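You operate a simulated robot arm through the tools that you are given. There is no shell and no other tool. Be economical: measure what you need, move in short steps, check, and stop when the job is done.

You are at the controls of a simulated robot arm. One attempt, no reset.

JOB
Catch the start-up purge: hook the tray under the die and hold the purge button four to eight seconds.
Fine: lane stops up first and down last; use the hooked pad and put it back; the seconds count in one press.

Only the result counts: the job must be done as asked and must still hold three seconds after the hand-in. Knocking over, shifting, dropping, spilling or breaking anything else fails it.

ROBOT AND FRAMES
A 6-joint arm with a two-finger parallel gripper on a trunk, on a base that drives. Base frame: it is fixed to the floor where the robot stands at the start and does not move with it; the origin is under the middle of the robot, x ahead of it, y to its left, z up. Lengths are in mm, angles in degrees, forces in N, time in s.
Its first joint turns from -166.0 to 166.0 degrees. Places, roughly: handled purge pan [1250, -250, 1000]; hooked pad (12x8x6 cm) [1100, 0, 1000]; lane stop handle [700, 0, 900]; melt purge button [1000, 100, 1000]; sliding purge tray [1200, -200, 900]. Payload 3.91 kg.
Tool frame: the origin (TCP) lies between the finger pads and is the grasp point; the fingertips stand 30 mm ahead of it; z points along the fingers, y is the line along which they close. The gripper opens to 110 mm. The fingers are 20 mm wide and 10 mm thick; the gripper's body (48 by 112 mm) begins 55 mm behind the TCP.
Orientation is that of the tool frame in the base frame, as a unit quaternion [x, y, z, w]. With the fingers straight down and closing along the base's y, the tool's x points along the base's -x, its y along +y and its z along -z.

CONTROLS
- The arm moves only by the tool drive_tool. Its argument "targets" is a list of rows, each a list of 7 numbers: the opening, from 0 (shut) to 1 (fully open), then the shift along the base's x, y, z in mm, then the turn, a rotation vector about the base's x, y, z in degrees. In form: [[claw, dx, dy, dz, ax, ay, az], ...]. A call has 1 to 8 rows; each row is the pose to reach, as a shift and turn from the pose commanded when the call began. A row lasts 0.2 s, in which the tool goes at most 50 mm and 8.6 degrees; a call with a longer step from one row to the next is refused whole, and so is a gripper value outside its range. Where a pose cannot be reached the arm comes as near as it can. A force on the tool above 90 N (or 10 N above the force at the start of the call, whichever is more), or a blocked arm, ends the call early, and 0.2 s more pass. The fingers move at their own pace (about 108 mm/s each) and stop on an object; they squeeze with about 41 N. The grip force told is the motor's: it shows also when the fingers shut on nothing. Time passes only in rows, and 0.2 s behind the last, so rows that repeat a pose let the fingers close. It gives the time, the measured TCP pose, the force on the tool (base axes), the opening and the grip force at its end, in the units of the frame above (readings bear some noise), with the torque about the TCP (base axes, N m) and any sound that the robot's microphone picked up.
- Cameras (640 x 400 px; columns grow to the right, rows downward): "scene" is now at [686.1, -208.7, 1309.3]; the picture's right is [0.00, -0.17, 0.99], its down [-1.00, 0.03, 0.00] and it looks along [-0.03, -0.99, -0.17] (base axes); focal length 214 px, centre (320, 200). "wrist" rides on the gripper at [72, 17, -103] in the tool frame; the picture's right is [-0.23, 0.97, 0.00], its down [-0.76, -0.18, -0.62] and it looks along [-0.61, -0.14, 0.78] (tool axes); focal length 222 px, centre (320, 200).
- capture(camera): a new picture of that camera. It takes no simulated time.
- steer(legs): drives the robot by 1 to 6 legs, each [ahead, left, turn to the left] in mm, mm and degrees, along the robot's own axes; the way and the turn of a leg run together, so that a leg with both is an arc; at most 1500 mm and 180 degrees a leg. The arm and the cameras ride along, it lands a little off, and it stops where it bumps. It gives what a move gives.
- head_to(pan, tilt): turns the head with the scene camera to pan (to the left, within 80 degrees either way) and tilt (down, from -29 to 69), counted from straight ahead of the robot. It gives what a move gives.
- pixel_to_xyz(camera, pixels): for up to 12 pixels [column, row] of the newest picture of that camera ("zoom" is the newest enlarged one), the place [x, y, z] in the base frame of the surface seen there, good to about 3 mm. It takes no simulated time.
- enlarge(camera, box): a new picture of the part [left, top, right, bottom] of that camera's present view, enlarged. It takes no simulated time.
- hand_in(): hands the job in; it is judged then, once.

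Go step by step. Measure first, check grasps and placings, and put right what went wrong. The budget is 80 turns and 60 pictures, counting those below and the enlarged ones. Unless the task says otherwise, let go and move clear before handing in, and close with one line.

The tools are called as a command line: name --pt "numbers of a row" for each row, then --argument value for the rest, lists and objects as JSON in quotes. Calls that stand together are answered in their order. drive_tool: Moves the arm, as the interface text tells. Its arguments: {"type":"object","properties":{"targets":{"type":"array","items":{"type":"array","items":{"type":"number"}}}},"required":["targets"]} The other tools are called the same way: steer (legs) drives the base; head_to (pan, tilt) turns the head that bears the scene camera; capture (camera) takes a picture; pixel_to_xyz (camera, pixels) gives the place of the surface under pixels of a picture; enlarge (camera, box) takes an enlarged picture of a part of a camera's view; hand_in () hands the job in.

At the start:

```text
clock: 0.0
position: [579.7, -121.1, 1196.6]
tool_rot: [0.0, 1.0, 0.0, 0.0]
force: [0.6, -0.2, -0.2]
moment: [0.01, -0.01, -0.02]
width: 110.0
finger_force: 0.1
robot x, y, heading: [0.1, -2.0, 0.3]
head pan, tilt: [-80.2, 1.5]
```

scene: 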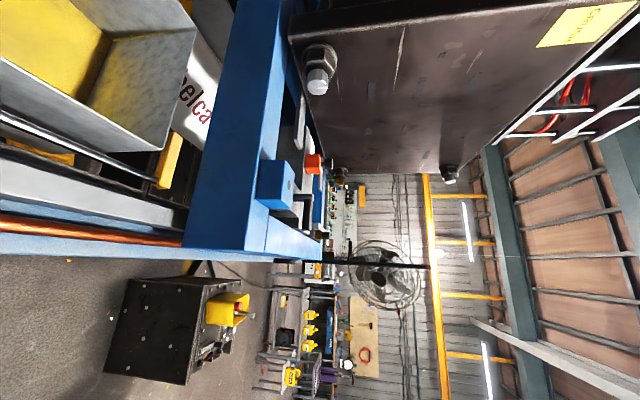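
wrist: 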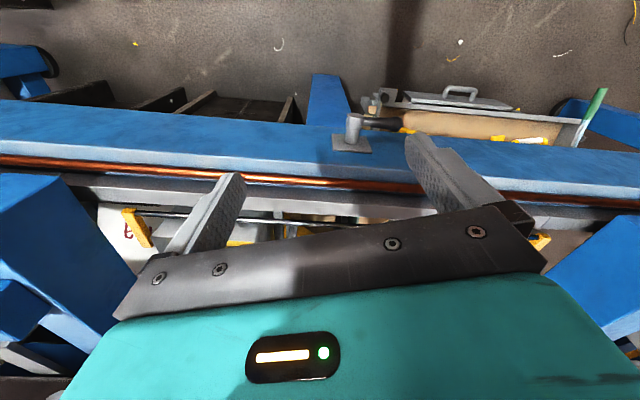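

The scene picture is rolled, its right being up, and looks to the robot's right, so it shows little of the work. I turn the head ahead and look.

head_to --pan 0 --tilt 30

capture --camera "scene"

```text
clock: 1.5
position: [580.4, -120.9, 1197.0]
tool_rot: [-0.001, 1.0, -0.001, 0.001]
force: [0.1, -0.1, -0.2]
moment: [0.01, 0.01, 0.01]
width: 110.1
finger_force: 0.0
robot x, y, heading: [0.2, -2.0, -0.0]
head pan, tilt: [0.0, 30.0]
```

```text
57 pictures are left
```

scene: 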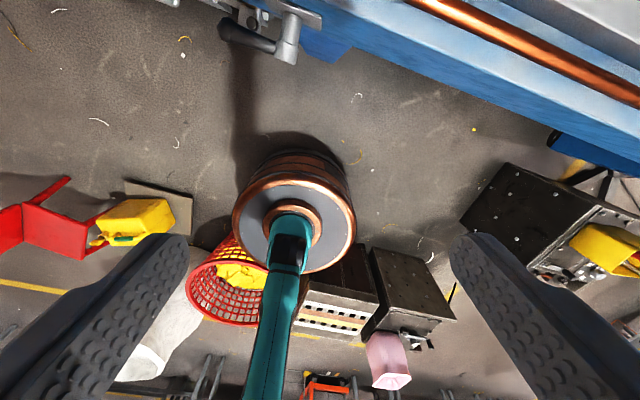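

This view is odd: it looks steeply down, with two fingers at the sides. I measure some pixels to learn the camera's geometry.

pixel_to_xyz --camera "scene" --pixels '[[290, 220], [250, 330], [100, 100], [400, 100], [560, 120], [290, 40], [600, 80], [260, 390], [150, 270], [500, 290], [520, 200]]'

head_to --pan 0 --tilt -20

capture --camera "scene"

capture --camera "wrist"

```text
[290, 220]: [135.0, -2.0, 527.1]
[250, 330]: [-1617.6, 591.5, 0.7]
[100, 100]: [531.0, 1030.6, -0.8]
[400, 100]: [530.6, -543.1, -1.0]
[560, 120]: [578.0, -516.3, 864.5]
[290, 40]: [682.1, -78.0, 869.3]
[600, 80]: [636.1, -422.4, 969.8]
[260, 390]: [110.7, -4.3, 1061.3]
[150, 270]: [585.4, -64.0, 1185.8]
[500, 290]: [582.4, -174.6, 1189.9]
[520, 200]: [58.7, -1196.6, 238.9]
```

```text
clock: 2.7
position: [581.2, -121.7, 1196.4]
tool_rot: [0.0, 1.0, 0.0, 0.0]
force: [-0.4, 0.1, 0.4]
moment: [-0.02, -0.01, -0.01]
width: 110.1
finger_force: 0.1
robot x, y, heading: [-0.5, 5.8, -0.1]
head pan, tilt: [0.0, -20.0]
```

```text
56 pictures are left
```

scene: 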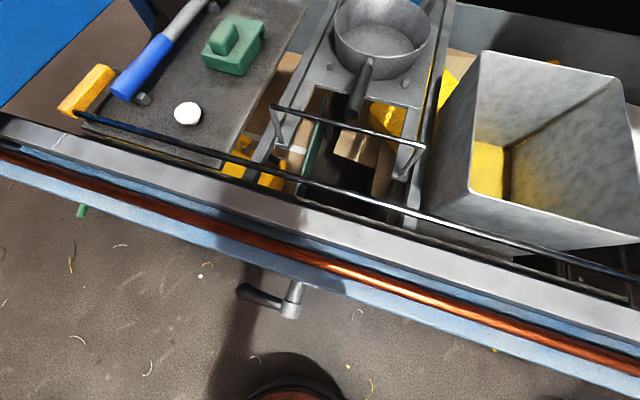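

```text
55 pictures are left
```

wrist: 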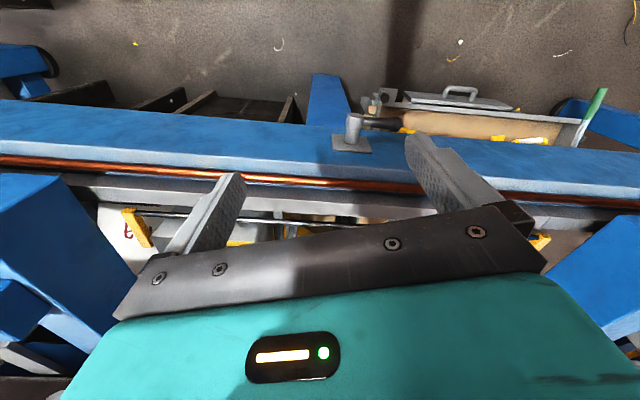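

Now the work is in view: a green block at (235,48), a white button at (187,112), the tray with its bar at (345,140), a pan at (380,40), and a crank at (285,295). I measure them and look higher.

pixel_to_xyz --camera "scene" --pixels '[[222, 38], [240, 60], [187, 108], [187, 135], [280, 110], [400, 142], [380, 60], [358, 90], [292, 290], [245, 290], [170, 152], [110, 120]]'

enlarge --camera "scene" --box '[40, 0, 300, 170]'

enlarge --camera "scene" --box '[220, 60, 480, 330]'

head_to --pan 0 --tilt -29

capture --camera "scene"

```text
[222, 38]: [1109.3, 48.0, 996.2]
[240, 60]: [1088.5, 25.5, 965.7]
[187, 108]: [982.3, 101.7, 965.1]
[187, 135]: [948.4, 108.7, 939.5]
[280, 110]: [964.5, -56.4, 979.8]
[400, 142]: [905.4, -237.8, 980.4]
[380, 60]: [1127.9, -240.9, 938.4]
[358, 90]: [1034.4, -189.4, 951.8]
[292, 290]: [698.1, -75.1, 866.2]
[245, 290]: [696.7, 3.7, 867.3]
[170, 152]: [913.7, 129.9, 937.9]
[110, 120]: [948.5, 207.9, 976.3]
```

```text
2.35 times, centred on (170, 85) of scene
```

zoom: 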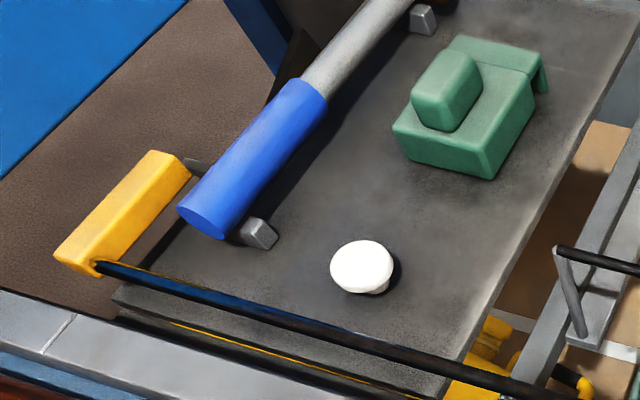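

```text
1.48 times, centred on (350, 195) of scene
```

zoom: 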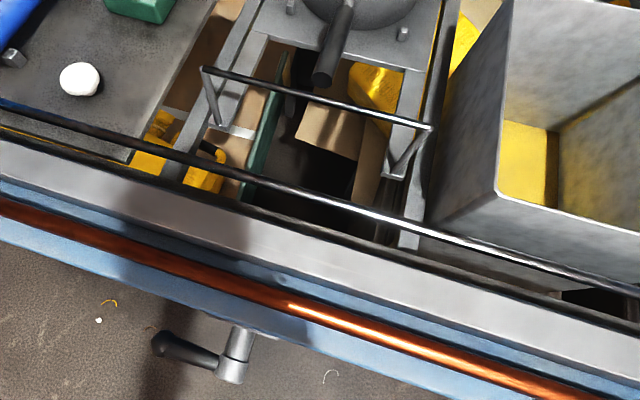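

```text
clock: 3.4
position: [580.5, -120.4, 1196.7]
tool_rot: [0.0, 1.0, 0.0, -0.001]
force: [-0.5, -0.4, 0.4]
moment: [0.03, -0.02, 0.01]
width: 110.1
finger_force: 0.0
robot x, y, heading: [1.9, -1.2, -0.1]
head pan, tilt: [0.0, -28.6]
```

```text
52 pictures are left
```

scene: 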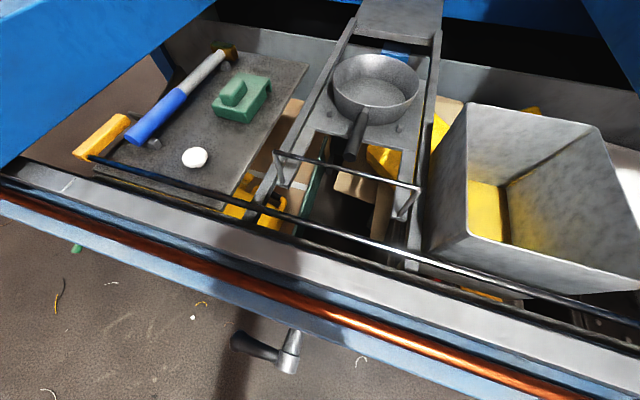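

Next I measure the rails and the tray's end stop, then look to the right and ahead for the die.

pixel_to_xyz --camera "scene" --pixels '[[400, 15], [345, 60], [437, 60], [290, 215], [412, 255], [230, 48], [118, 135], [120, 167], [330, 232], [385, 130], [300, 165], [270, 70]]'

head_to --pan -45 --tilt -29

capture --camera "scene"

```text
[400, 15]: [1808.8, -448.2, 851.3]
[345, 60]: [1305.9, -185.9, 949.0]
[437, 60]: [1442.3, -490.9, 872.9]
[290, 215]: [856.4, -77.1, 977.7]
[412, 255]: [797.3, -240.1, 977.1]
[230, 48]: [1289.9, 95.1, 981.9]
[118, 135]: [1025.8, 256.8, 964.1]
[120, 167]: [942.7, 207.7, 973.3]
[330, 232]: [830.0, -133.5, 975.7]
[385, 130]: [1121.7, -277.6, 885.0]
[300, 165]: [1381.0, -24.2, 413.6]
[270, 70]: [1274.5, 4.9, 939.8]
```

```text
clock: 4.5
position: [580.2, -120.1, 1195.1]
tool_rot: [0.0, 1.0, 0.0, 0.0]
force: [-0.6, 0.1, 0.9]
moment: [0.0, 0.02, 0.04]
width: 110.4
finger_force: 0.1
robot x, y, heading: [-0.6, 2.0, 0.2]
head pan, tilt: [-45.0, -28.6]
```

```text
51 pictures are left
```

scene: 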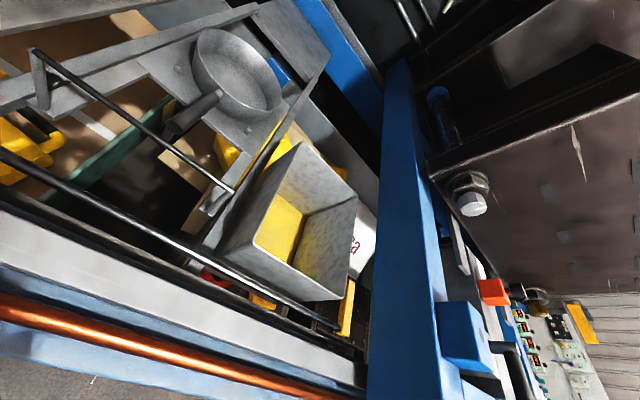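

The dark box overhead has a nozzle-like part at (465,195). I measure it and the nearby parts.

pixel_to_xyz --camera "scene" --pixels '[[470, 204], [468, 185], [520, 240], [560, 100], [440, 110], [345, 310], [410, 200], [290, 30], [265, 8], [330, 60], [460, 320], [315, 75]]'

head_to --pan 45 --tilt -29

capture --camera "scene"

enlarge --camera "wrist" --box '[280, 60, 640, 220]'

```text
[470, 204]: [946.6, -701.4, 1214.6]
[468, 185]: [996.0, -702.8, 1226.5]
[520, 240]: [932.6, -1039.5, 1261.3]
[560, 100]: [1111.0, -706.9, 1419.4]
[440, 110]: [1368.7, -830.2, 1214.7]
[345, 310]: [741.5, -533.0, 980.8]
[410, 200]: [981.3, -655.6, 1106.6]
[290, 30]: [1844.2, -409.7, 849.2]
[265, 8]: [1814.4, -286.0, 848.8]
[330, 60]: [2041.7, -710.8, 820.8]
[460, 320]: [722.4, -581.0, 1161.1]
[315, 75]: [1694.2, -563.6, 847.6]
```

```text
clock: 6.2
position: [580.3, -121.2, 1195.9]
tool_rot: [-0.001, 1.0, -0.001, 0.0]
force: [0.6, 0.3, 1.0]
moment: [0.02, 0.02, 0.04]
width: 110.0
finger_force: 0.0
robot x, y, heading: [-2.0, -1.4, -0.2]
head pan, tilt: [45.0, -28.6]
```

```text
50 pictures are left
```

scene: 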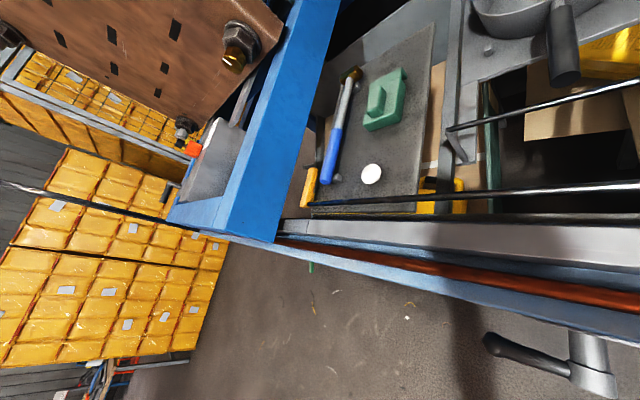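

```text
1.78 times, centred on (460, 140) of wrist
```

zoom: 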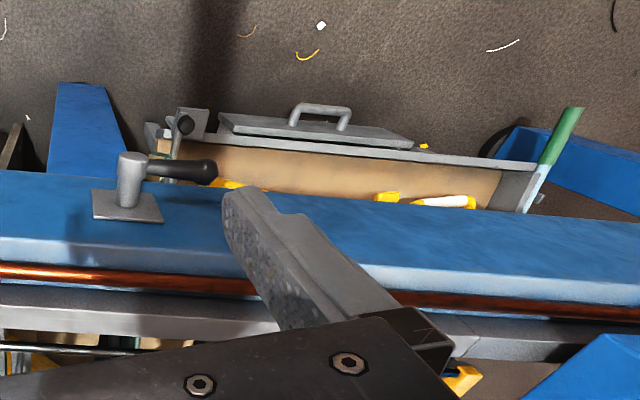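

Nothing that looks like a die is in view yet. I tip the gripper forward so the wrist camera sees ahead.

drive_tool --pt "1 -10 0 0 0 -8.5 0" --pt "1 -20 0 0 0 -17 0" --pt "1 -30 0 0 0 -25.5 0" --pt "1 -40 0 0 0 -34 0" --pt "1 -50 0 0 0 -42.5 0" --pt "1 -60 0 0 0 -51 0" --pt "1 -70 0 0 0 -59.5 0" --pt "1 -80 0 0 0 -68 0"

capture --camera "wrist"

```text
clock: 8.0
position: [501.2, -122.0, 1196.0]
tool_rot: [0.0, 0.829, 0.0, 0.56]
force: [-0.1, 0.1, -0.9]
moment: [-0.02, -0.01, 0.0]
width: 109.9
finger_force: 0.0
robot x, y, heading: [-1.3, -0.3, 0.1]
head pan, tilt: [45.0, -28.6]
```

```text
48 pictures are left
```

wrist: 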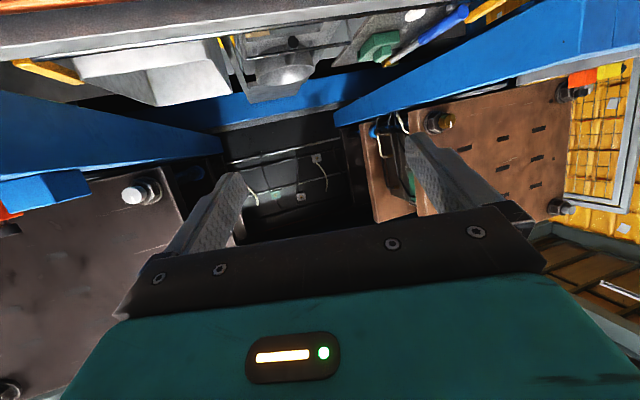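

The picture is upside down and shows two platens with a dark recess between them. I enlarge the recess and the tray.

enlarge --camera "wrist" --box '[200, 20, 440, 230]'

pixel_to_xyz --camera "wrist" --pixels '[[280, 110], [270, 165], [317, 158], [290, 220], [350, 140], [290, 72], [240, 85], [322, 65], [300, 200], [400, 150], [255, 215]]'

```text
1.90 times, centred on (320, 125) of wrist
```

zoom: 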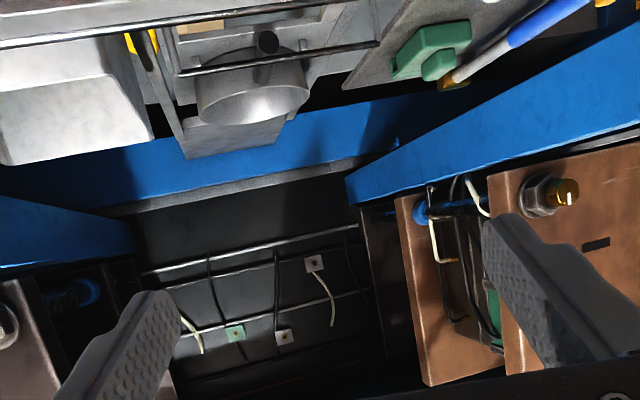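

```text
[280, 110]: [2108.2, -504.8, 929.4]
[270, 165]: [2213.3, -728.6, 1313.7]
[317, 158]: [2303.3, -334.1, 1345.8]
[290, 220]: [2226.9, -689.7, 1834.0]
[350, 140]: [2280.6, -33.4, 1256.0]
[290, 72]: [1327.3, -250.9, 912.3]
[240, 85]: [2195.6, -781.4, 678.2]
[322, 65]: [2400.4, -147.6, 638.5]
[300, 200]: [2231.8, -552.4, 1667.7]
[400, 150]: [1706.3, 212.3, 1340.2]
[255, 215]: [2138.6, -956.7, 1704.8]
```

No die is clear yet, so I tip further to look up and ahead.

drive_tool --pt "1 0 0 0 0 -8.5 0" --pt "1 0 0 0 0 -17 0" --pt "1 0 0 0 0 -25.5 0" --pt "1 0 0 0 0 -34 0" --pt "1 0 0 0 0 -40 0"

capture --camera "wrist"

```text
clock: 9.2
position: [499.7, -121.1, 1195.9]
tool_rot: [0.0, 0.587, 0.0, 0.81]
force: [0.0, -0.2, -0.1]
moment: [-0.02, 0.0, 0.0]
width: 110.1
finger_force: 0.1
robot x, y, heading: [2.8, 2.1, -0.1]
head pan, tilt: [45.0, -28.6]
```

```text
46 pictures are left
```

wrist: 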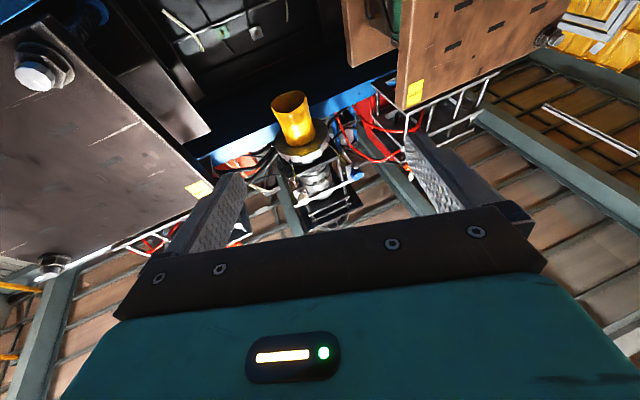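

A gold die hangs overhead at (295,115), its mouth at about (288,98). I measure it.

pixel_to_xyz --camera "wrist" --pixels '[[280, 110], [300, 105], [288, 98], [293, 130], [300, 150], [310, 175], [270, 99], [305, 95]]'

enlarge --camera "wrist" --box '[220, 60, 400, 240]'

```text
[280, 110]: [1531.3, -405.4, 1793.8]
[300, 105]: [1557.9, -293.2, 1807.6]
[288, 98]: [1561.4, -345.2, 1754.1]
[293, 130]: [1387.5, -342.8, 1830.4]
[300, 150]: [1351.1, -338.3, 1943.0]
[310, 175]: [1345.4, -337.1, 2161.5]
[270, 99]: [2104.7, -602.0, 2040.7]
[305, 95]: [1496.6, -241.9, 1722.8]
```

```text
2.22 times, centred on (310, 150) of wrist
```

zoom: 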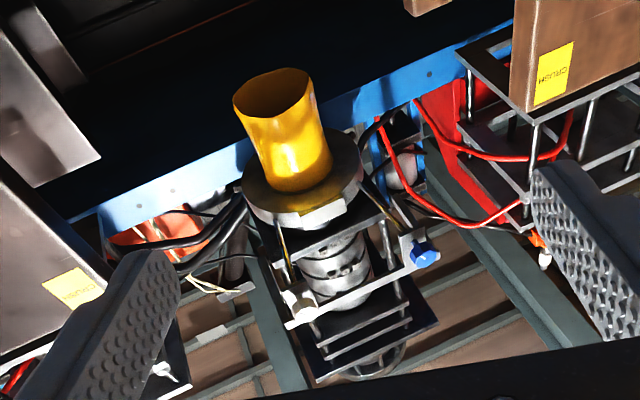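

The gold tube is the die, at about (1455, -338), so the tray must go about 300 mm along its rails, direction (0.95, -0.31). I turn the gripper back down and look closely at the lever.

drive_tool --pt "1 0 0 0 0 8.5 0" --pt "1 0 0 0 0 17 0" --pt "1 0 0 0 0 25.5 0" --pt "1 0 0 0 0 34 0" --pt "1 0 0 0 0 42.5 0" --pt "1 0 0 0 0 51 0" --pt "1 0 0 0 0 59.5 0" --pt "1 0 0 0 0 68 0"

drive_tool --pt "1 0 0 0 0 8.5 0" --pt "1 0 0 0 0 17 0" --pt "1 0 0 0 0 25.5 0" --pt "1 0 0 0 0 34 0" --pt "1 0 0 0 0 40 0"

head_to --pan 5 --tilt -8

capture --camera "scene"

capture --camera "wrist"

```text
clock: 11.0
position: [501.1, -120.4, 1196.2]
tool_rot: [0.001, 0.94, 0.0, 0.342]
force: [-0.1, -0.2, 0.2]
moment: [-0.01, 0.01, 0.0]
width: 110.1
finger_force: 0.1
robot x, y, heading: [-1.7, 1.8, -0.0]
head pan, tilt: [45.0, -28.6]
```

```text
clock: 12.2
position: [500.2, -121.2, 1197.0]
tool_rot: [0.0, 1.0, 0.0, -0.001]
force: [-0.8, 0.1, -0.4]
moment: [0.02, -0.07, 0.01]
width: 110.1
finger_force: 0.1
robot x, y, heading: [-0.8, 3.9, -0.1]
head pan, tilt: [45.0, -28.6]
```

```text
clock: 13.2
position: [499.8, -121.5, 1195.4]
tool_rot: [0.0, 1.0, 0.0, 0.0]
force: [0.0, -0.9, 0.1]
moment: [-0.04, 0.0, 0.0]
width: 110.0
finger_force: 0.1
robot x, y, heading: [-1.1, -0.4, -0.0]
head pan, tilt: [5.0, -8.0]
```

```text
44 pictures are left
```

scene: 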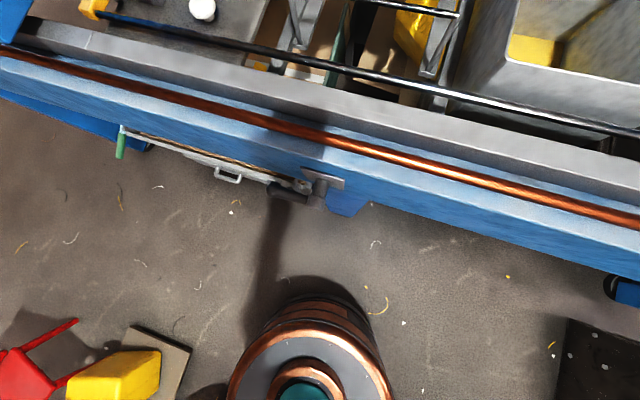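

```text
43 pictures are left
```

wrist: 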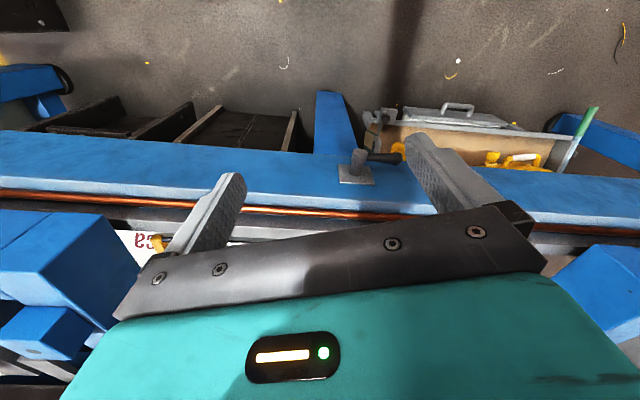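

The lever's plate sits on the blue beam at scene (322,180). I measure its orientation.

pixel_to_xyz --camera "scene" --pixels '[[303, 168], [343, 184], [322, 178], [316, 192], [314, 204], [272, 192], [290, 195], [400, 190], [400, 150], [395, 215], [410, 125], [375, 147]]'

pixel_to_xyz --camera "wrist" --pixels '[[340, 172], [375, 172], [357, 155], [358, 165], [372, 156], [398, 160], [300, 150], [300, 195], [290, 215]]'

enlarge --camera "scene" --box '[240, 130, 400, 230]'

```text
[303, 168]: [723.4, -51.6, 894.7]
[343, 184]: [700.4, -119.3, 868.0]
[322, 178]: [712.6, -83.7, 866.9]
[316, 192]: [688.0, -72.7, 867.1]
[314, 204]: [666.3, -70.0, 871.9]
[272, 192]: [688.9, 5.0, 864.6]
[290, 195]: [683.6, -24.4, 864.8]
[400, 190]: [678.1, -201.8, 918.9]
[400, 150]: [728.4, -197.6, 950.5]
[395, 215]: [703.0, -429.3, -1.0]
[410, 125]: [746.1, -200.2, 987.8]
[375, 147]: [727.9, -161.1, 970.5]
```

```text
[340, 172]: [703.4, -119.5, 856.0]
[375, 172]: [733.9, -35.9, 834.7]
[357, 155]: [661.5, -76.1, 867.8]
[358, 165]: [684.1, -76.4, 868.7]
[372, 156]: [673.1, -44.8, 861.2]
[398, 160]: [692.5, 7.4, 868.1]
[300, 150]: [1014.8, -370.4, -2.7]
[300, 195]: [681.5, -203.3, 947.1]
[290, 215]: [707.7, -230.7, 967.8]
```

```text
4.00 times, centred on (320, 180) of scene
```

zoom: 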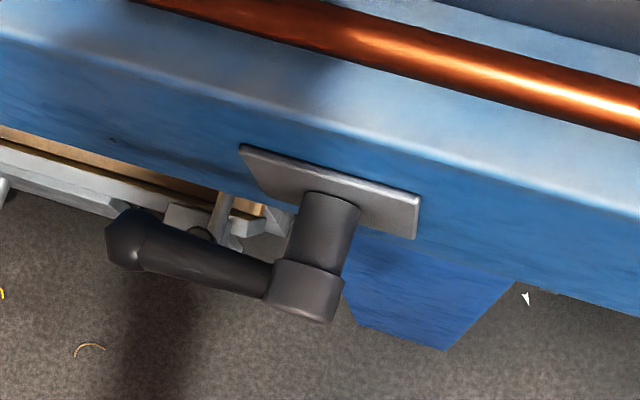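

The plate is on the beam's vertical face, with the shaft pointing at the robot and the lever lying level, so lifting it should raise the stops. I set the tool level, pointing along (0.951, -0.309) and rolled to close vertically.

drive_tool --pt "1 0 0 0 0 0 -8" --pt "1 0 0 0 0 0 -16" --pt "1 0 0 0 0 0 -18"

drive_tool --pt "0.6 0 0 0 -2.627 -8.084 0" --pt "0.6 0 0 0 -5.253 -16.167 0" --pt "0.6 0 0 0 -7.88 -24.25 0" --pt "0.6 0 0 0 -10.506 -32.334 0" --pt "0.6 0 0 0 -13.133 -40.418 0" --pt "0.6 0 0 0 -15.759 -48.5 0" --pt "0.6 0 0 0 -18.386 -56.585 0" --pt "0.6 0 0 0 -21.01 -64.67 0"

drive_tool --pt "0.6 0 0 0 -2.627 -8.084 0" --pt "0.6 0 0 0 -5.253 -16.167 0" --pt "0.6 0 0 0 -6.8 -20.92 0"

drive_tool --pt "0.6 0 0 0 -8.084 2.627 0" --pt "0.6 0 0 0 -16.167 5.253 0" --pt "0.6 0 0 0 -24.25 7.88 0" --pt "0.6 0 0 0 -32.334 10.506 0" --pt "0.6 0 0 0 -40.418 13.133 0" --pt "0.6 0 0 0 -48.5 15.759 0" --pt "0.6 0 0 0 -56.585 18.386 0" --pt "0.6 0 0 0 -64.67 21.01 0"

drive_tool --pt "0.6 0 0 0 -8.084 2.627 0" --pt "0.6 0 0 0 -16.167 5.253 0" --pt "0.6 0 0 0 -20.92 6.8 0"

drive_tool --pt "0.6 10 18 -43 0 0 0" --pt "0.6 21 36 -86 0 0 0" --pt "0.6 31 54 -129 0 0 0" --pt "0.6 41 72 -171 0 0 0" --pt "0.6 52 90 -214 0 0 0" --pt "0.6 62 109 -257 0 0 0" --pt "0.6 72 127 -299 0 0 0" --pt "0.6 83 145 -342 0 0 0"

capture --camera "scene"

capture --camera "wrist"

```text
clock: 14.1
position: [499.9, -120.8, 1194.8]
tool_rot: [0.157, 0.988, -0.001, 0.001]
force: [-0.2, 0.6, 0.5]
moment: [0.04, 0.02, -0.01]
width: 110.0
finger_force: 0.0
robot x, y, heading: [-0.3, 3.7, -0.1]
head pan, tilt: [5.0, -8.0]
```

```text
clock: 15.8
position: [499.4, -121.2, 1197.3]
tool_rot: [0.13, 0.818, -0.088, 0.553]
force: [0.4, -0.2, -0.1]
moment: [-0.01, -0.04, 0.0]
width: 66.0
finger_force: 0.1
robot x, y, heading: [0.9, 4.0, -0.2]
head pan, tilt: [5.0, -8.0]
```

```text
clock: 16.6
position: [500.9, -122.1, 1195.2]
tool_rot: [0.115, 0.707, -0.107, 0.689]
force: [-0.6, 0.1, -0.3]
moment: [0.0, 0.02, 0.01]
width: 66.3
finger_force: 0.0
robot x, y, heading: [-0.7, 1.8, 0.1]
head pan, tilt: [5.0, -8.0]
```

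```text
clock: 18.4
position: [498.8, -120.7, 1195.5]
tool_rot: [-0.299, 0.641, -0.483, 0.517]
force: [-0.5, 1.0, 0.0]
moment: [0.01, 0.0, -0.01]
width: 66.2
finger_force: 0.1
robot x, y, heading: [-3.4, -0.2, 0.0]
head pan, tilt: [5.0, -8.0]
```

```text
clock: 19.2
position: [498.7, -121.2, 1195.8]
tool_rot: [0.416, -0.572, 0.572, -0.415]
force: [0.9, 0.3, 0.7]
moment: [-0.03, 0.02, 0.0]
width: 66.2
finger_force: 0.0
robot x, y, heading: [1.5, -2.4, 0.1]
head pan, tilt: [5.0, -8.0]
```

```text
clock: 21.1
position: [596.0, 28.3, 862.0]
tool_rot: [-0.416, 0.573, -0.572, 0.415]
force: [0.5, 0.3, 0.2]
moment: [0.02, 0.02, 0.03]
width: 66.0
finger_force: 0.0
out of reach, approached as far as the arm can: row 7, 8
robot x, y, heading: [-0.8, -1.2, -0.1]
head pan, tilt: [5.0, -8.0]
```

```text
41 pictures are left
```

scene: 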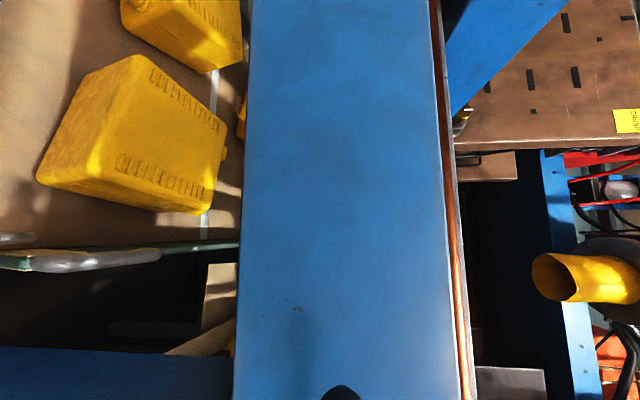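

```text
40 pictures are left
```

wrist: 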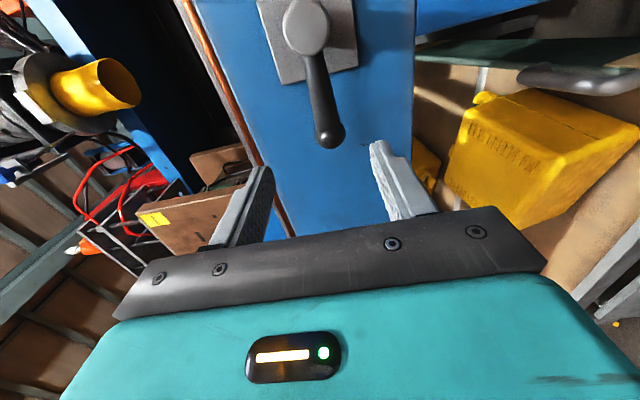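

The scene camera rides on the arm. In the wrist view the lever's tip, at (328,135), lies between the fingers, so I measure it precisely.

pixel_to_xyz --camera "wrist" --pixels '[[306, 30], [315, 75], [322, 105], [328, 132], [350, 130], [280, 60], [250, 120], [400, 100], [316, 90]]'

```text
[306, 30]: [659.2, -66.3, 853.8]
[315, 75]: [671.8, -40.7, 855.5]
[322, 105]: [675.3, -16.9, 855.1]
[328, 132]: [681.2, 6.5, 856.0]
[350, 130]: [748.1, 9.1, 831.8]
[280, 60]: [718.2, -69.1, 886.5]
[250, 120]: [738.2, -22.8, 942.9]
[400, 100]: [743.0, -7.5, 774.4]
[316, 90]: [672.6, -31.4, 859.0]
```

The lever's axis is at z 855, so I advance part way and check the commanded pose.

drive_tool --pt "0.6 20 -7 0 0 0 0" --pt "0.6 40 -13 0 0 0 0" --pt "0.6 50 -16 0 0 0 0"

```text
clock: 21.9
position: [647.8, 12.1, 862.1]
tool_rot: [-0.415, 0.573, -0.572, 0.415]
force: [-0.1, 0.1, 0.0]
moment: [0.05, -0.02, 0.04]
width: 66.0
finger_force: 0.1
robot x, y, heading: [-0.7, -2.7, -0.1]
head pan, tilt: [5.0, -8.0]
```

The shift counts from the true pose. I go on to the lever and close on it.

drive_tool --pt "0.6 5 -11 -7 0 0 0" --pt "0.6 38 -22 -7 0 0 0" --pt "0 38 -22 -7 0 0 0" --pt "0 38 -22 -7 0 0 0" --pt "0 38 -22 -7 0 0 0"

capture --camera "wrist"

```text
clock: 23.1
position: [684.2, -10.6, 855.7]
tool_rot: [0.416, -0.572, 0.572, -0.416]
force: [-3.3, -1.2, -1.1]
moment: [-0.13, -0.05, 0.16]
width: 24.8
finger_force: 45.2
robot x, y, heading: [0.3, 1.1, -0.0]
head pan, tilt: [5.0, -8.0]
```

```text
39 pictures are left
```

wrist: 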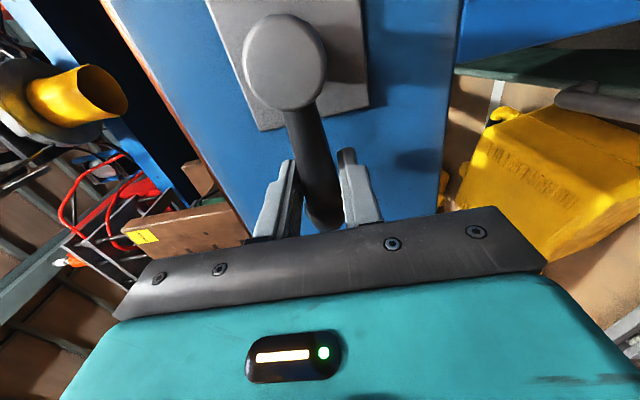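

The lever is gripped, 25 mm wide. I swing it up in an arc of radius 61 with the tool rolling along, by 24 degrees first.

drive_tool --pt "0 -0.2 -0.6 8.5 7.61 -2.47 0" --pt "0 -0.7 -2.2 16.8 15.2 -4.94 0" --pt "0 -1.6 -5.0 24.8 22.8 -7.42 0"

```text
clock: 23.9
position: [682.6, -16.6, 879.7]
tool_rot: [-0.288, 0.646, -0.472, 0.526]
force: [-1.5, -5.9, 1.8]
moment: [-0.48, -0.04, 0.62]
width: 24.9
finger_force: 44.6
robot x, y, heading: [-0.8, -1.6, 0.1]
head pan, tilt: [5.0, -8.0]
```

It turns with little force, so I carry on to about 88 degrees.

drive_tool --pt "0 -1.2 -3.8 7.5 7.61 -2.47 0" --pt "0 -2.8 -8.6 14.4 15.2 -4.94 0" --pt "0 -4.6 -14.2 20.5 22.8 -7.42 0" --pt "0 -6.7 -20.6 25.8 30.4 -9.89 0" --pt "0 -9 -27.6 30 38.04 -12.36 0" --pt "0 -11.4 -35.1 33.2 45.65 -14.83 0" --pt "0 -13.9 -42.9 35.3 53.26 -17.3 0" --pt "0 -16.6 -51 36.2 60.86 -19.78 0"

capture --camera "wrist"

```text
clock: 25.6
position: [666.5, -67.4, 916.5]
tool_rot: [0.099, 0.7, -0.121, 0.697]
force: [12.8, -9.5, 14.8]
moment: [-0.45, 0.04, 0.06]
width: 24.6
finger_force: 44.6
robot x, y, heading: [-2.4, -2.3, 0.0]
head pan, tilt: [5.0, -8.0]
```

```text
38 pictures are left
```

wrist: 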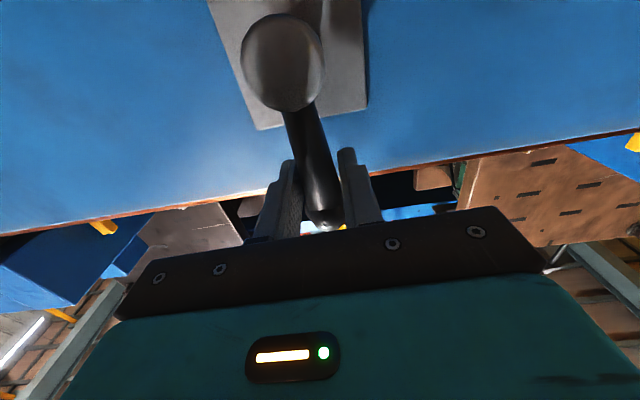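

The lever is now upright. I push 7 degrees more to feel whether it is at its stop.

drive_tool --pt "0 -1.2 -3.6 0 3.3 -1.08 0" --pt "0 -2.3 -7.1 -0.2 6.66 -2.16 0"

```text
clock: 26.2
position: [664.1, -69.5, 915.3]
tool_rot: [0.138, 0.694, -0.079, 0.703]
force: [21.2, 22.7, 14.2]
moment: [-0.72, 0.04, 0.04]
width: 26.2
finger_force: 45.1
robot x, y, heading: [2.9, -0.2, -0.3]
head pan, tilt: [5.0, -8.0]
```

A counterforce builds, so the lever is at its upper stop. I ease back, let go, retreat and check.

drive_tool --pt "0 1.5 4 0.2 -4 1.3 0" --pt "0.5 1.5 4 0.2 -4 1.3 0" --pt "0.5 1.5 4 0.2 -4 1.3 0" --pt "0.5 -25 13 0 -4 1.3 0" --pt "0.5 -65 26 0 -4 1.3 0" --pt "0.5 -90 34 40 -4 1.3 0" --pt "0.5 -90 34 85 -4 1.3 0"

capture --camera "wrist"

```text
clock: 27.9
position: [572.8, -39.4, 1000.8]
tool_rot: [0.115, 0.698, -0.106, 0.699]
force: [0.0, 0.0, 0.1]
moment: [0.04, -0.05, 0.0]
width: 55.1
finger_force: 0.1
robot x, y, heading: [0.1, 2.3, -0.0]
head pan, tilt: [5.0, -8.0]
```

```text
37 pictures are left
```

wrist: 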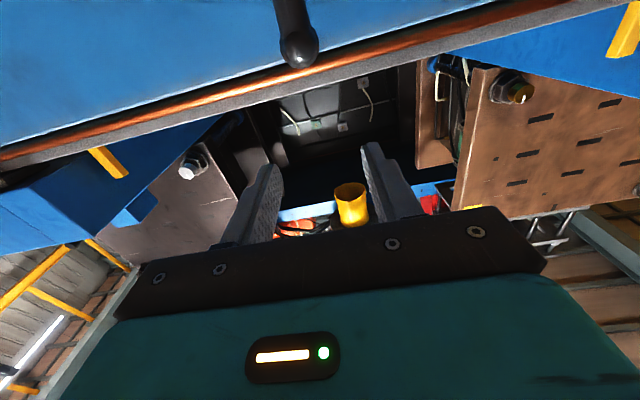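

The lever stays up; its knob shows at (298,45) in the inverted picture. I raise the arm, point the tool down and drive ahead 330 mm to reach the pad and tray.

drive_tool --pt "0.7 0 0 31 2.627 8.084 0" --pt "0.7 0 0 62 5.253 16.167 0" --pt "0.7 0 0 93 7.88 24.25 0" --pt "0.7 0 0 125 10.506 32.334 0" --pt "0.7 0 0 156 13.133 40.418 0" --pt "0.7 0 0 187 15.759 48.5 0" --pt "0.7 0 0 218 18.386 56.585 0" --pt "0.7 0 0 250 21.01 64.67 0"

drive_tool --pt "0.7 0 0 0 2.627 8.084 0" --pt "0.7 0 0 0 5.253 16.167 0" --pt "0.7 0 0 0 6.8 20.92 0"

steer --legs '[[330, 0, 0]]'

head_to --pan 0 --tilt -20

capture --camera "scene"

capture --camera "wrist"

```text
clock: 29.6
position: [573.5, -38.5, 1252.5]
tool_rot: [0.161, 0.969, -0.029, 0.187]
force: [0.1, 0.4, 0.5]
moment: [-0.01, -0.05, 0.02]
width: 76.9
finger_force: 0.0
robot x, y, heading: [1.3, 1.7, 0.1]
head pan, tilt: [5.0, -8.0]
```

```text
clock: 30.4
position: [572.2, -39.2, 1252.9]
tool_rot: [0.164, 0.986, -0.001, 0.0]
force: [-0.3, -0.6, -0.4]
moment: [-0.02, -0.03, 0.0]
width: 76.7
finger_force: 0.0
robot x, y, heading: [0.5, 0.0, 0.0]
head pan, tilt: [5.0, -8.0]
```

```text
clock: 32.6
position: [903.0, -43.3, 1250.3]
tool_rot: [0.165, 0.986, 0.0, 0.001]
force: [-0.9, -0.1, 0.2]
moment: [0.02, -0.03, 0.01]
width: 77.2
finger_force: 0.0
robot x, y, heading: [328.5, -2.5, -0.4]
head pan, tilt: [5.0, -8.0]
```

```text
clock: 33.4
position: [901.8, -42.8, 1251.4]
tool_rot: [0.165, 0.986, 0.0, 0.0]
force: [0.2, 0.8, -0.4]
moment: [-0.02, 0.0, 0.0]
width: 76.7
finger_force: 0.1
robot x, y, heading: [329.1, -1.3, -0.1]
head pan, tilt: [0.0, -20.0]
```

```text
36 pictures are left
```

scene: 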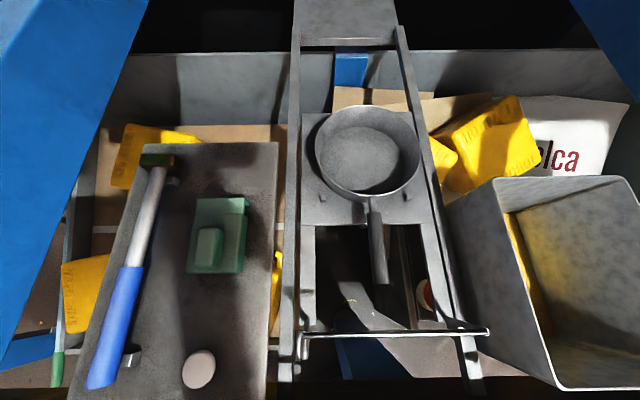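

```text
35 pictures are left
```

wrist: 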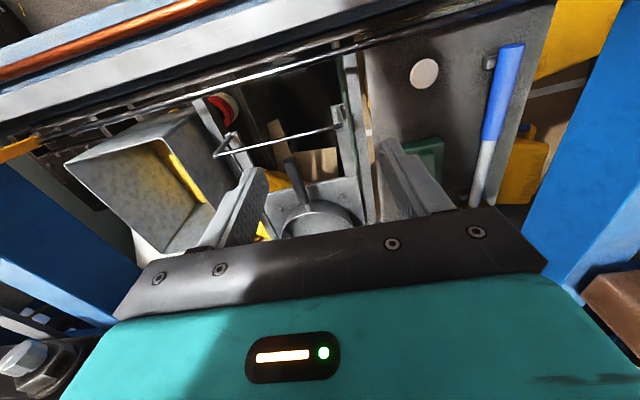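

The view is now square to the machine. I measure the pad, the tray, the rails and the button.

enlarge --camera "scene" --box '[160, 180, 280, 290]'

enlarge --camera "scene" --box '[270, 0, 510, 400]'

pixel_to_xyz --camera "scene" --pixels '[[209, 245], [197, 235], [220, 235], [198, 262], [221, 262], [220, 212], [195, 205], [243, 203], [240, 240], [240, 270], [188, 270], [199, 368]]'

pixel_to_xyz --camera "scene" --pixels '[[310, 336], [395, 333], [486, 331], [305, 355], [368, 150], [310, 110], [425, 215], [310, 215], [380, 280], [345, 40], [345, 15], [395, 35]]'

```text
3.64 times, centred on (220, 235) of scene
```

zoom: 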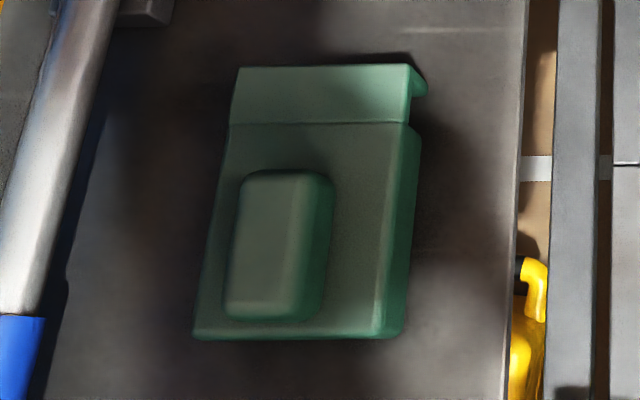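

```text
1.00 times, centred on (390, 200) of scene (not enlarged: the box is as wide or as high as the picture)
```

zoom: 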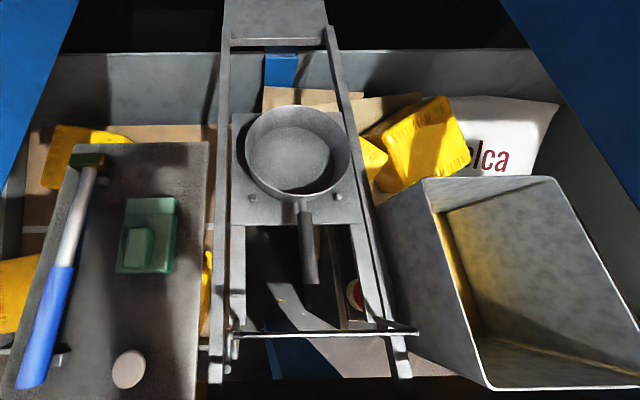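

```text
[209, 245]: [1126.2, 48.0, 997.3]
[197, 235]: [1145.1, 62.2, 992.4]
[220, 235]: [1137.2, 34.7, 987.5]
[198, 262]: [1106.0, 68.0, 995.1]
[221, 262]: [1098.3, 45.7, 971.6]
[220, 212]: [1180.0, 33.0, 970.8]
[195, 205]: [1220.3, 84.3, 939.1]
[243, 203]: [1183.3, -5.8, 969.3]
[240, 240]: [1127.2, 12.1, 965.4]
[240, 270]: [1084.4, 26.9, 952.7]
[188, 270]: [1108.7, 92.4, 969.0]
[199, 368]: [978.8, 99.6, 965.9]
```

```text
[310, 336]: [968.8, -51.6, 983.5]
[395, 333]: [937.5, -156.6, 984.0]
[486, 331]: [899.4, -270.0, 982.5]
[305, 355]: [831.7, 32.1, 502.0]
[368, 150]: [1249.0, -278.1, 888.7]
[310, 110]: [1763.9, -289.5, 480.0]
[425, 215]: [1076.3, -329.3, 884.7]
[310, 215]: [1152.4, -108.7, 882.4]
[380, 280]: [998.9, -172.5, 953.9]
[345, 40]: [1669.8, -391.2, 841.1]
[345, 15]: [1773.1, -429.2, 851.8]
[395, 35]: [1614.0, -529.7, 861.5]
```

The pad's handle top is near (1123, 50, 997). I measure where the black rod now lies relative to the tray bar, and refine the handle.

pixel_to_xyz --camera "wrist" --pixels '[[220, 85], [355, 45], [300, 62], [500, 8], [275, 143], [340, 120], [232, 137], [425, 73], [305, 187], [345, 60]]'

pixel_to_xyz --camera "scene" --pixels '[[204, 246], [200, 232], [211, 232], [197, 260], [207, 262], [204, 215], [232, 215], [199, 202], [240, 200]]'

enlarge --camera "wrist" --box '[180, 20, 480, 240]'

```text
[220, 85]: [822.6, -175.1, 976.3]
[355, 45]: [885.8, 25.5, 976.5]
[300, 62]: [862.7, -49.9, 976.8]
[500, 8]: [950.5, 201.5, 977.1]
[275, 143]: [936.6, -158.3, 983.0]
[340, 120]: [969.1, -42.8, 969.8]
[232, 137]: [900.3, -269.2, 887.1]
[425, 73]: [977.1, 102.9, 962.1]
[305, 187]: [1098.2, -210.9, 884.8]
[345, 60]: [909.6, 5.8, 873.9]
```

```text
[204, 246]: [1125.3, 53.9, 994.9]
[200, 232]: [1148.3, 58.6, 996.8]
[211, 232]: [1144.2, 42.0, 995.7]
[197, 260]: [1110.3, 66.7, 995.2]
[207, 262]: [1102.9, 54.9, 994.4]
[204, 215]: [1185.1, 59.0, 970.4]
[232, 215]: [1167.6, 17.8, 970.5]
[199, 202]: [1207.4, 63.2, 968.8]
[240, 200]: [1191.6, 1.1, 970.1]
```

```text
1.82 times, centred on (330, 130) of wrist
```

zoom: 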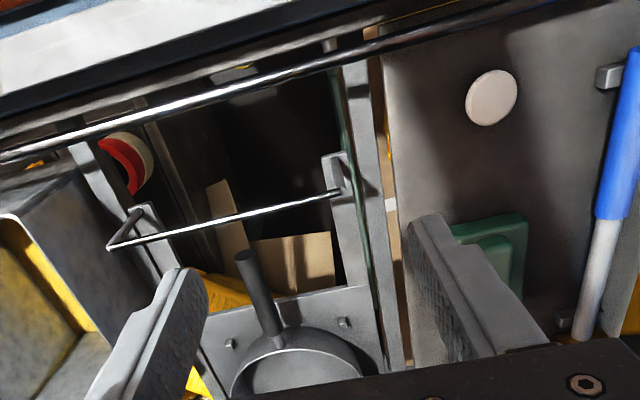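

The rod is still at z 976, about 103 mm behind the tray bar, so I will tilt the pad nose-down to clear it. First I go above the pad's handle.

drive_tool --pt "0.6 40 17 -5 0 0 0" --pt "0.6 80 35 -20 0 0 0" --pt "0.6 120 53 -45 0 0 0" --pt "0.6 160 70 -70 0 0 0" --pt "0.6 195 86 -100 0 0 0" --pt "0.6 223 98 -135 0 0 0" --pt "0.6 223 98 -171 0 0 0"

capture --camera "wrist"

```text
refused: row 3 steps farther than a row can; nothing moved
```

```text
31 pictures are left
```

wrist: 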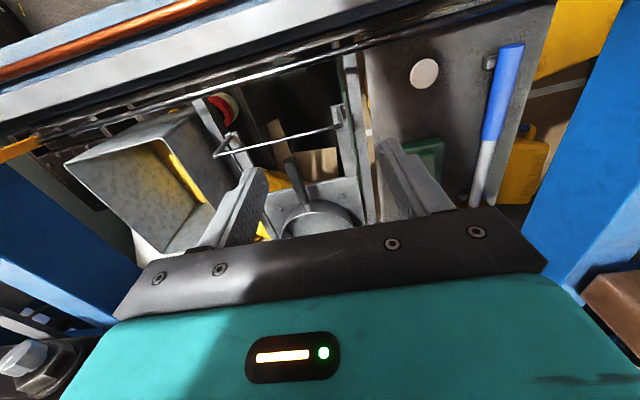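

A step was too long, so I use shorter ones.

drive_tool --pt "0.6 32 14 -24 0 0 0" --pt "0.6 64 28 -48 0 0 0" --pt "0.6 96 42 -73 0 0 0" --pt "0.6 128 56 -98 0 0 0" --pt "0.6 160 70 -122 0 0 0" --pt "0.6 192 84 -146 0 0 0" --pt "0.6 223 98 -171 0 0 0"

capture --camera "wrist"

```text
clock: 35.0
position: [1126.2, 54.6, 1080.4]
tool_rot: [0.165, 0.986, 0.0, 0.001]
force: [-1.1, 0.2, 0.3]
moment: [0.01, -0.08, -0.03]
width: 66.2
finger_force: 0.1
robot x, y, heading: [332.5, -0.9, -0.5]
head pan, tilt: [0.0, -20.0]
```

```text
30 pictures are left
```

wrist: 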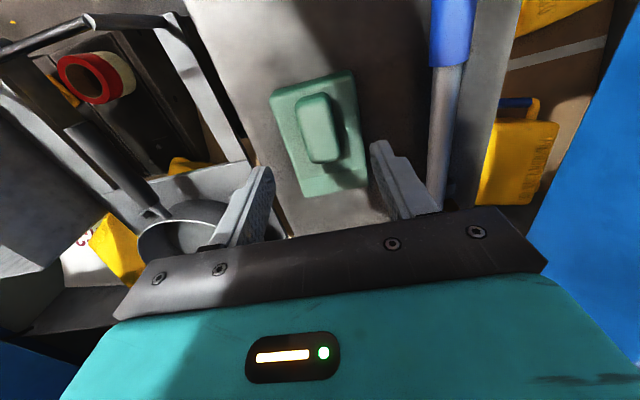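

The pad and its handle are between the fingers. I check the handle from this closer view.

pixel_to_xyz --camera "wrist" --pixels '[[300, 102], [328, 98], [314, 155], [336, 152], [318, 125], [274, 92], [352, 76], [305, 196], [365, 188]]'

enlarge --camera "wrist" --box '[240, 50, 400, 220]'

```text
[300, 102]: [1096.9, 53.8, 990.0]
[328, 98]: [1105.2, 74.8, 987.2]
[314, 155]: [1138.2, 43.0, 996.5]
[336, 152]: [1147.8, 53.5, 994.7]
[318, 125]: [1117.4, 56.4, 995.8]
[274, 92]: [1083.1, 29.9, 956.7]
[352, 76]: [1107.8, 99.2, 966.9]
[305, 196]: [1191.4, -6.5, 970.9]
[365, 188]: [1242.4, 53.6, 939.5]
```

```text
2.35 times, centred on (320, 135) of wrist
```

zoom: 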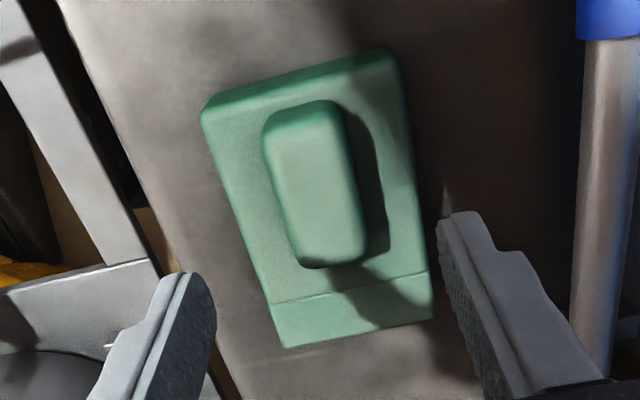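

The handle's centre is (1122, 56). I go down to z 1003 and grip.

drive_tool --pt "0.6 -3 1 -40 0 0 0" --pt "0.6 -3 1 -70 0 0 0" --pt "0.6 -3 1 -77 0 0 0" --pt "0 -3 1 -77 0 0 0" --pt "0 -3 1 -77 0 0 0" --pt "0 -3 1 -77 0 0 0"

```text
clock: 36.4
position: [1123.6, 55.6, 1002.1]
tool_rot: [0.165, 0.986, -0.001, 0.0]
force: [-0.6, 0.2, 0.5]
moment: [0.0, 0.06, -0.02]
width: 31.1
finger_force: 40.9
robot x, y, heading: [332.8, -2.7, -0.3]
head pan, tilt: [0.0, -20.0]
```

The pad is gripped, 31 mm wide, and its home TCP is (1123.6, 55.6, 1002). I lift it, tilt it 15 degrees nose-down, carry it above the tray bar and look.

drive_tool --pt "0 0 0 20 0 0 0" --pt "0 0 0 50 0 0 0" --pt "0 0 0 90 0 0 0" --pt "0 0 0 118 2.3 7.1 0" --pt "0 0 0 128 4.635 14.265 0"

drive_tool --pt "0 -32 -29 0 0 0 0" --pt "0 -64 -58 0 0 0 0" --pt "0 -96 -87 0 0 0 0" --pt "0 -128 -116 0 0 0 0" --pt "0 -160 -145 0 0 0 0" --pt "0 -192 -176 0 0 0 0" --pt "0 -222 -206 0 0 0 0"

capture --camera "wrist"

capture --camera "scene"

```text
clock: 37.6
position: [1123.0, 56.0, 1131.1]
tool_rot: [0.164, 0.978, 0.02, -0.128]
force: [-0.7, 0.3, -1.6]
moment: [-0.03, -0.05, 0.03]
width: 31.2
finger_force: 41.3
robot x, y, heading: [332.3, 2.2, -0.1]
head pan, tilt: [0.0, -20.0]
```

```text
clock: 39.2
position: [903.1, -150.2, 1131.0]
tool_rot: [0.164, 0.978, 0.019, -0.13]
force: [-0.9, 0.1, -1.0]
moment: [0.0, 0.01, 0.01]
width: 31.4
finger_force: 41.6
robot x, y, heading: [331.9, -0.5, -0.1]
head pan, tilt: [0.0, -20.0]
```

```text
28 pictures are left
```

wrist: 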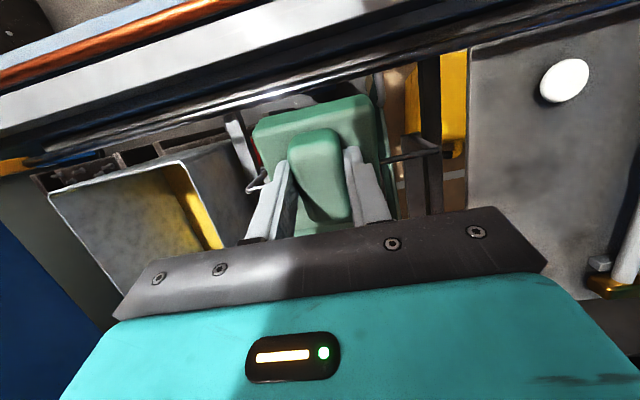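

```text
27 pictures are left
```

scene: 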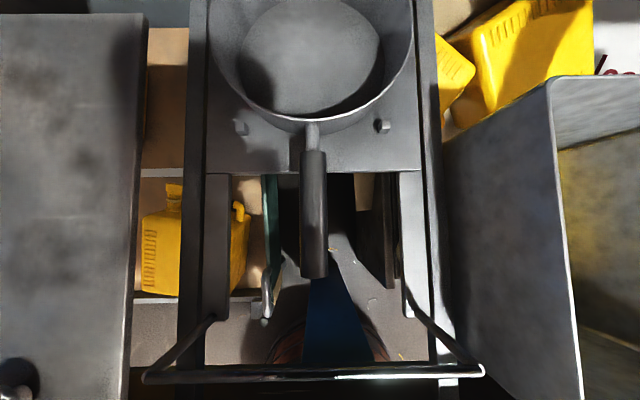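

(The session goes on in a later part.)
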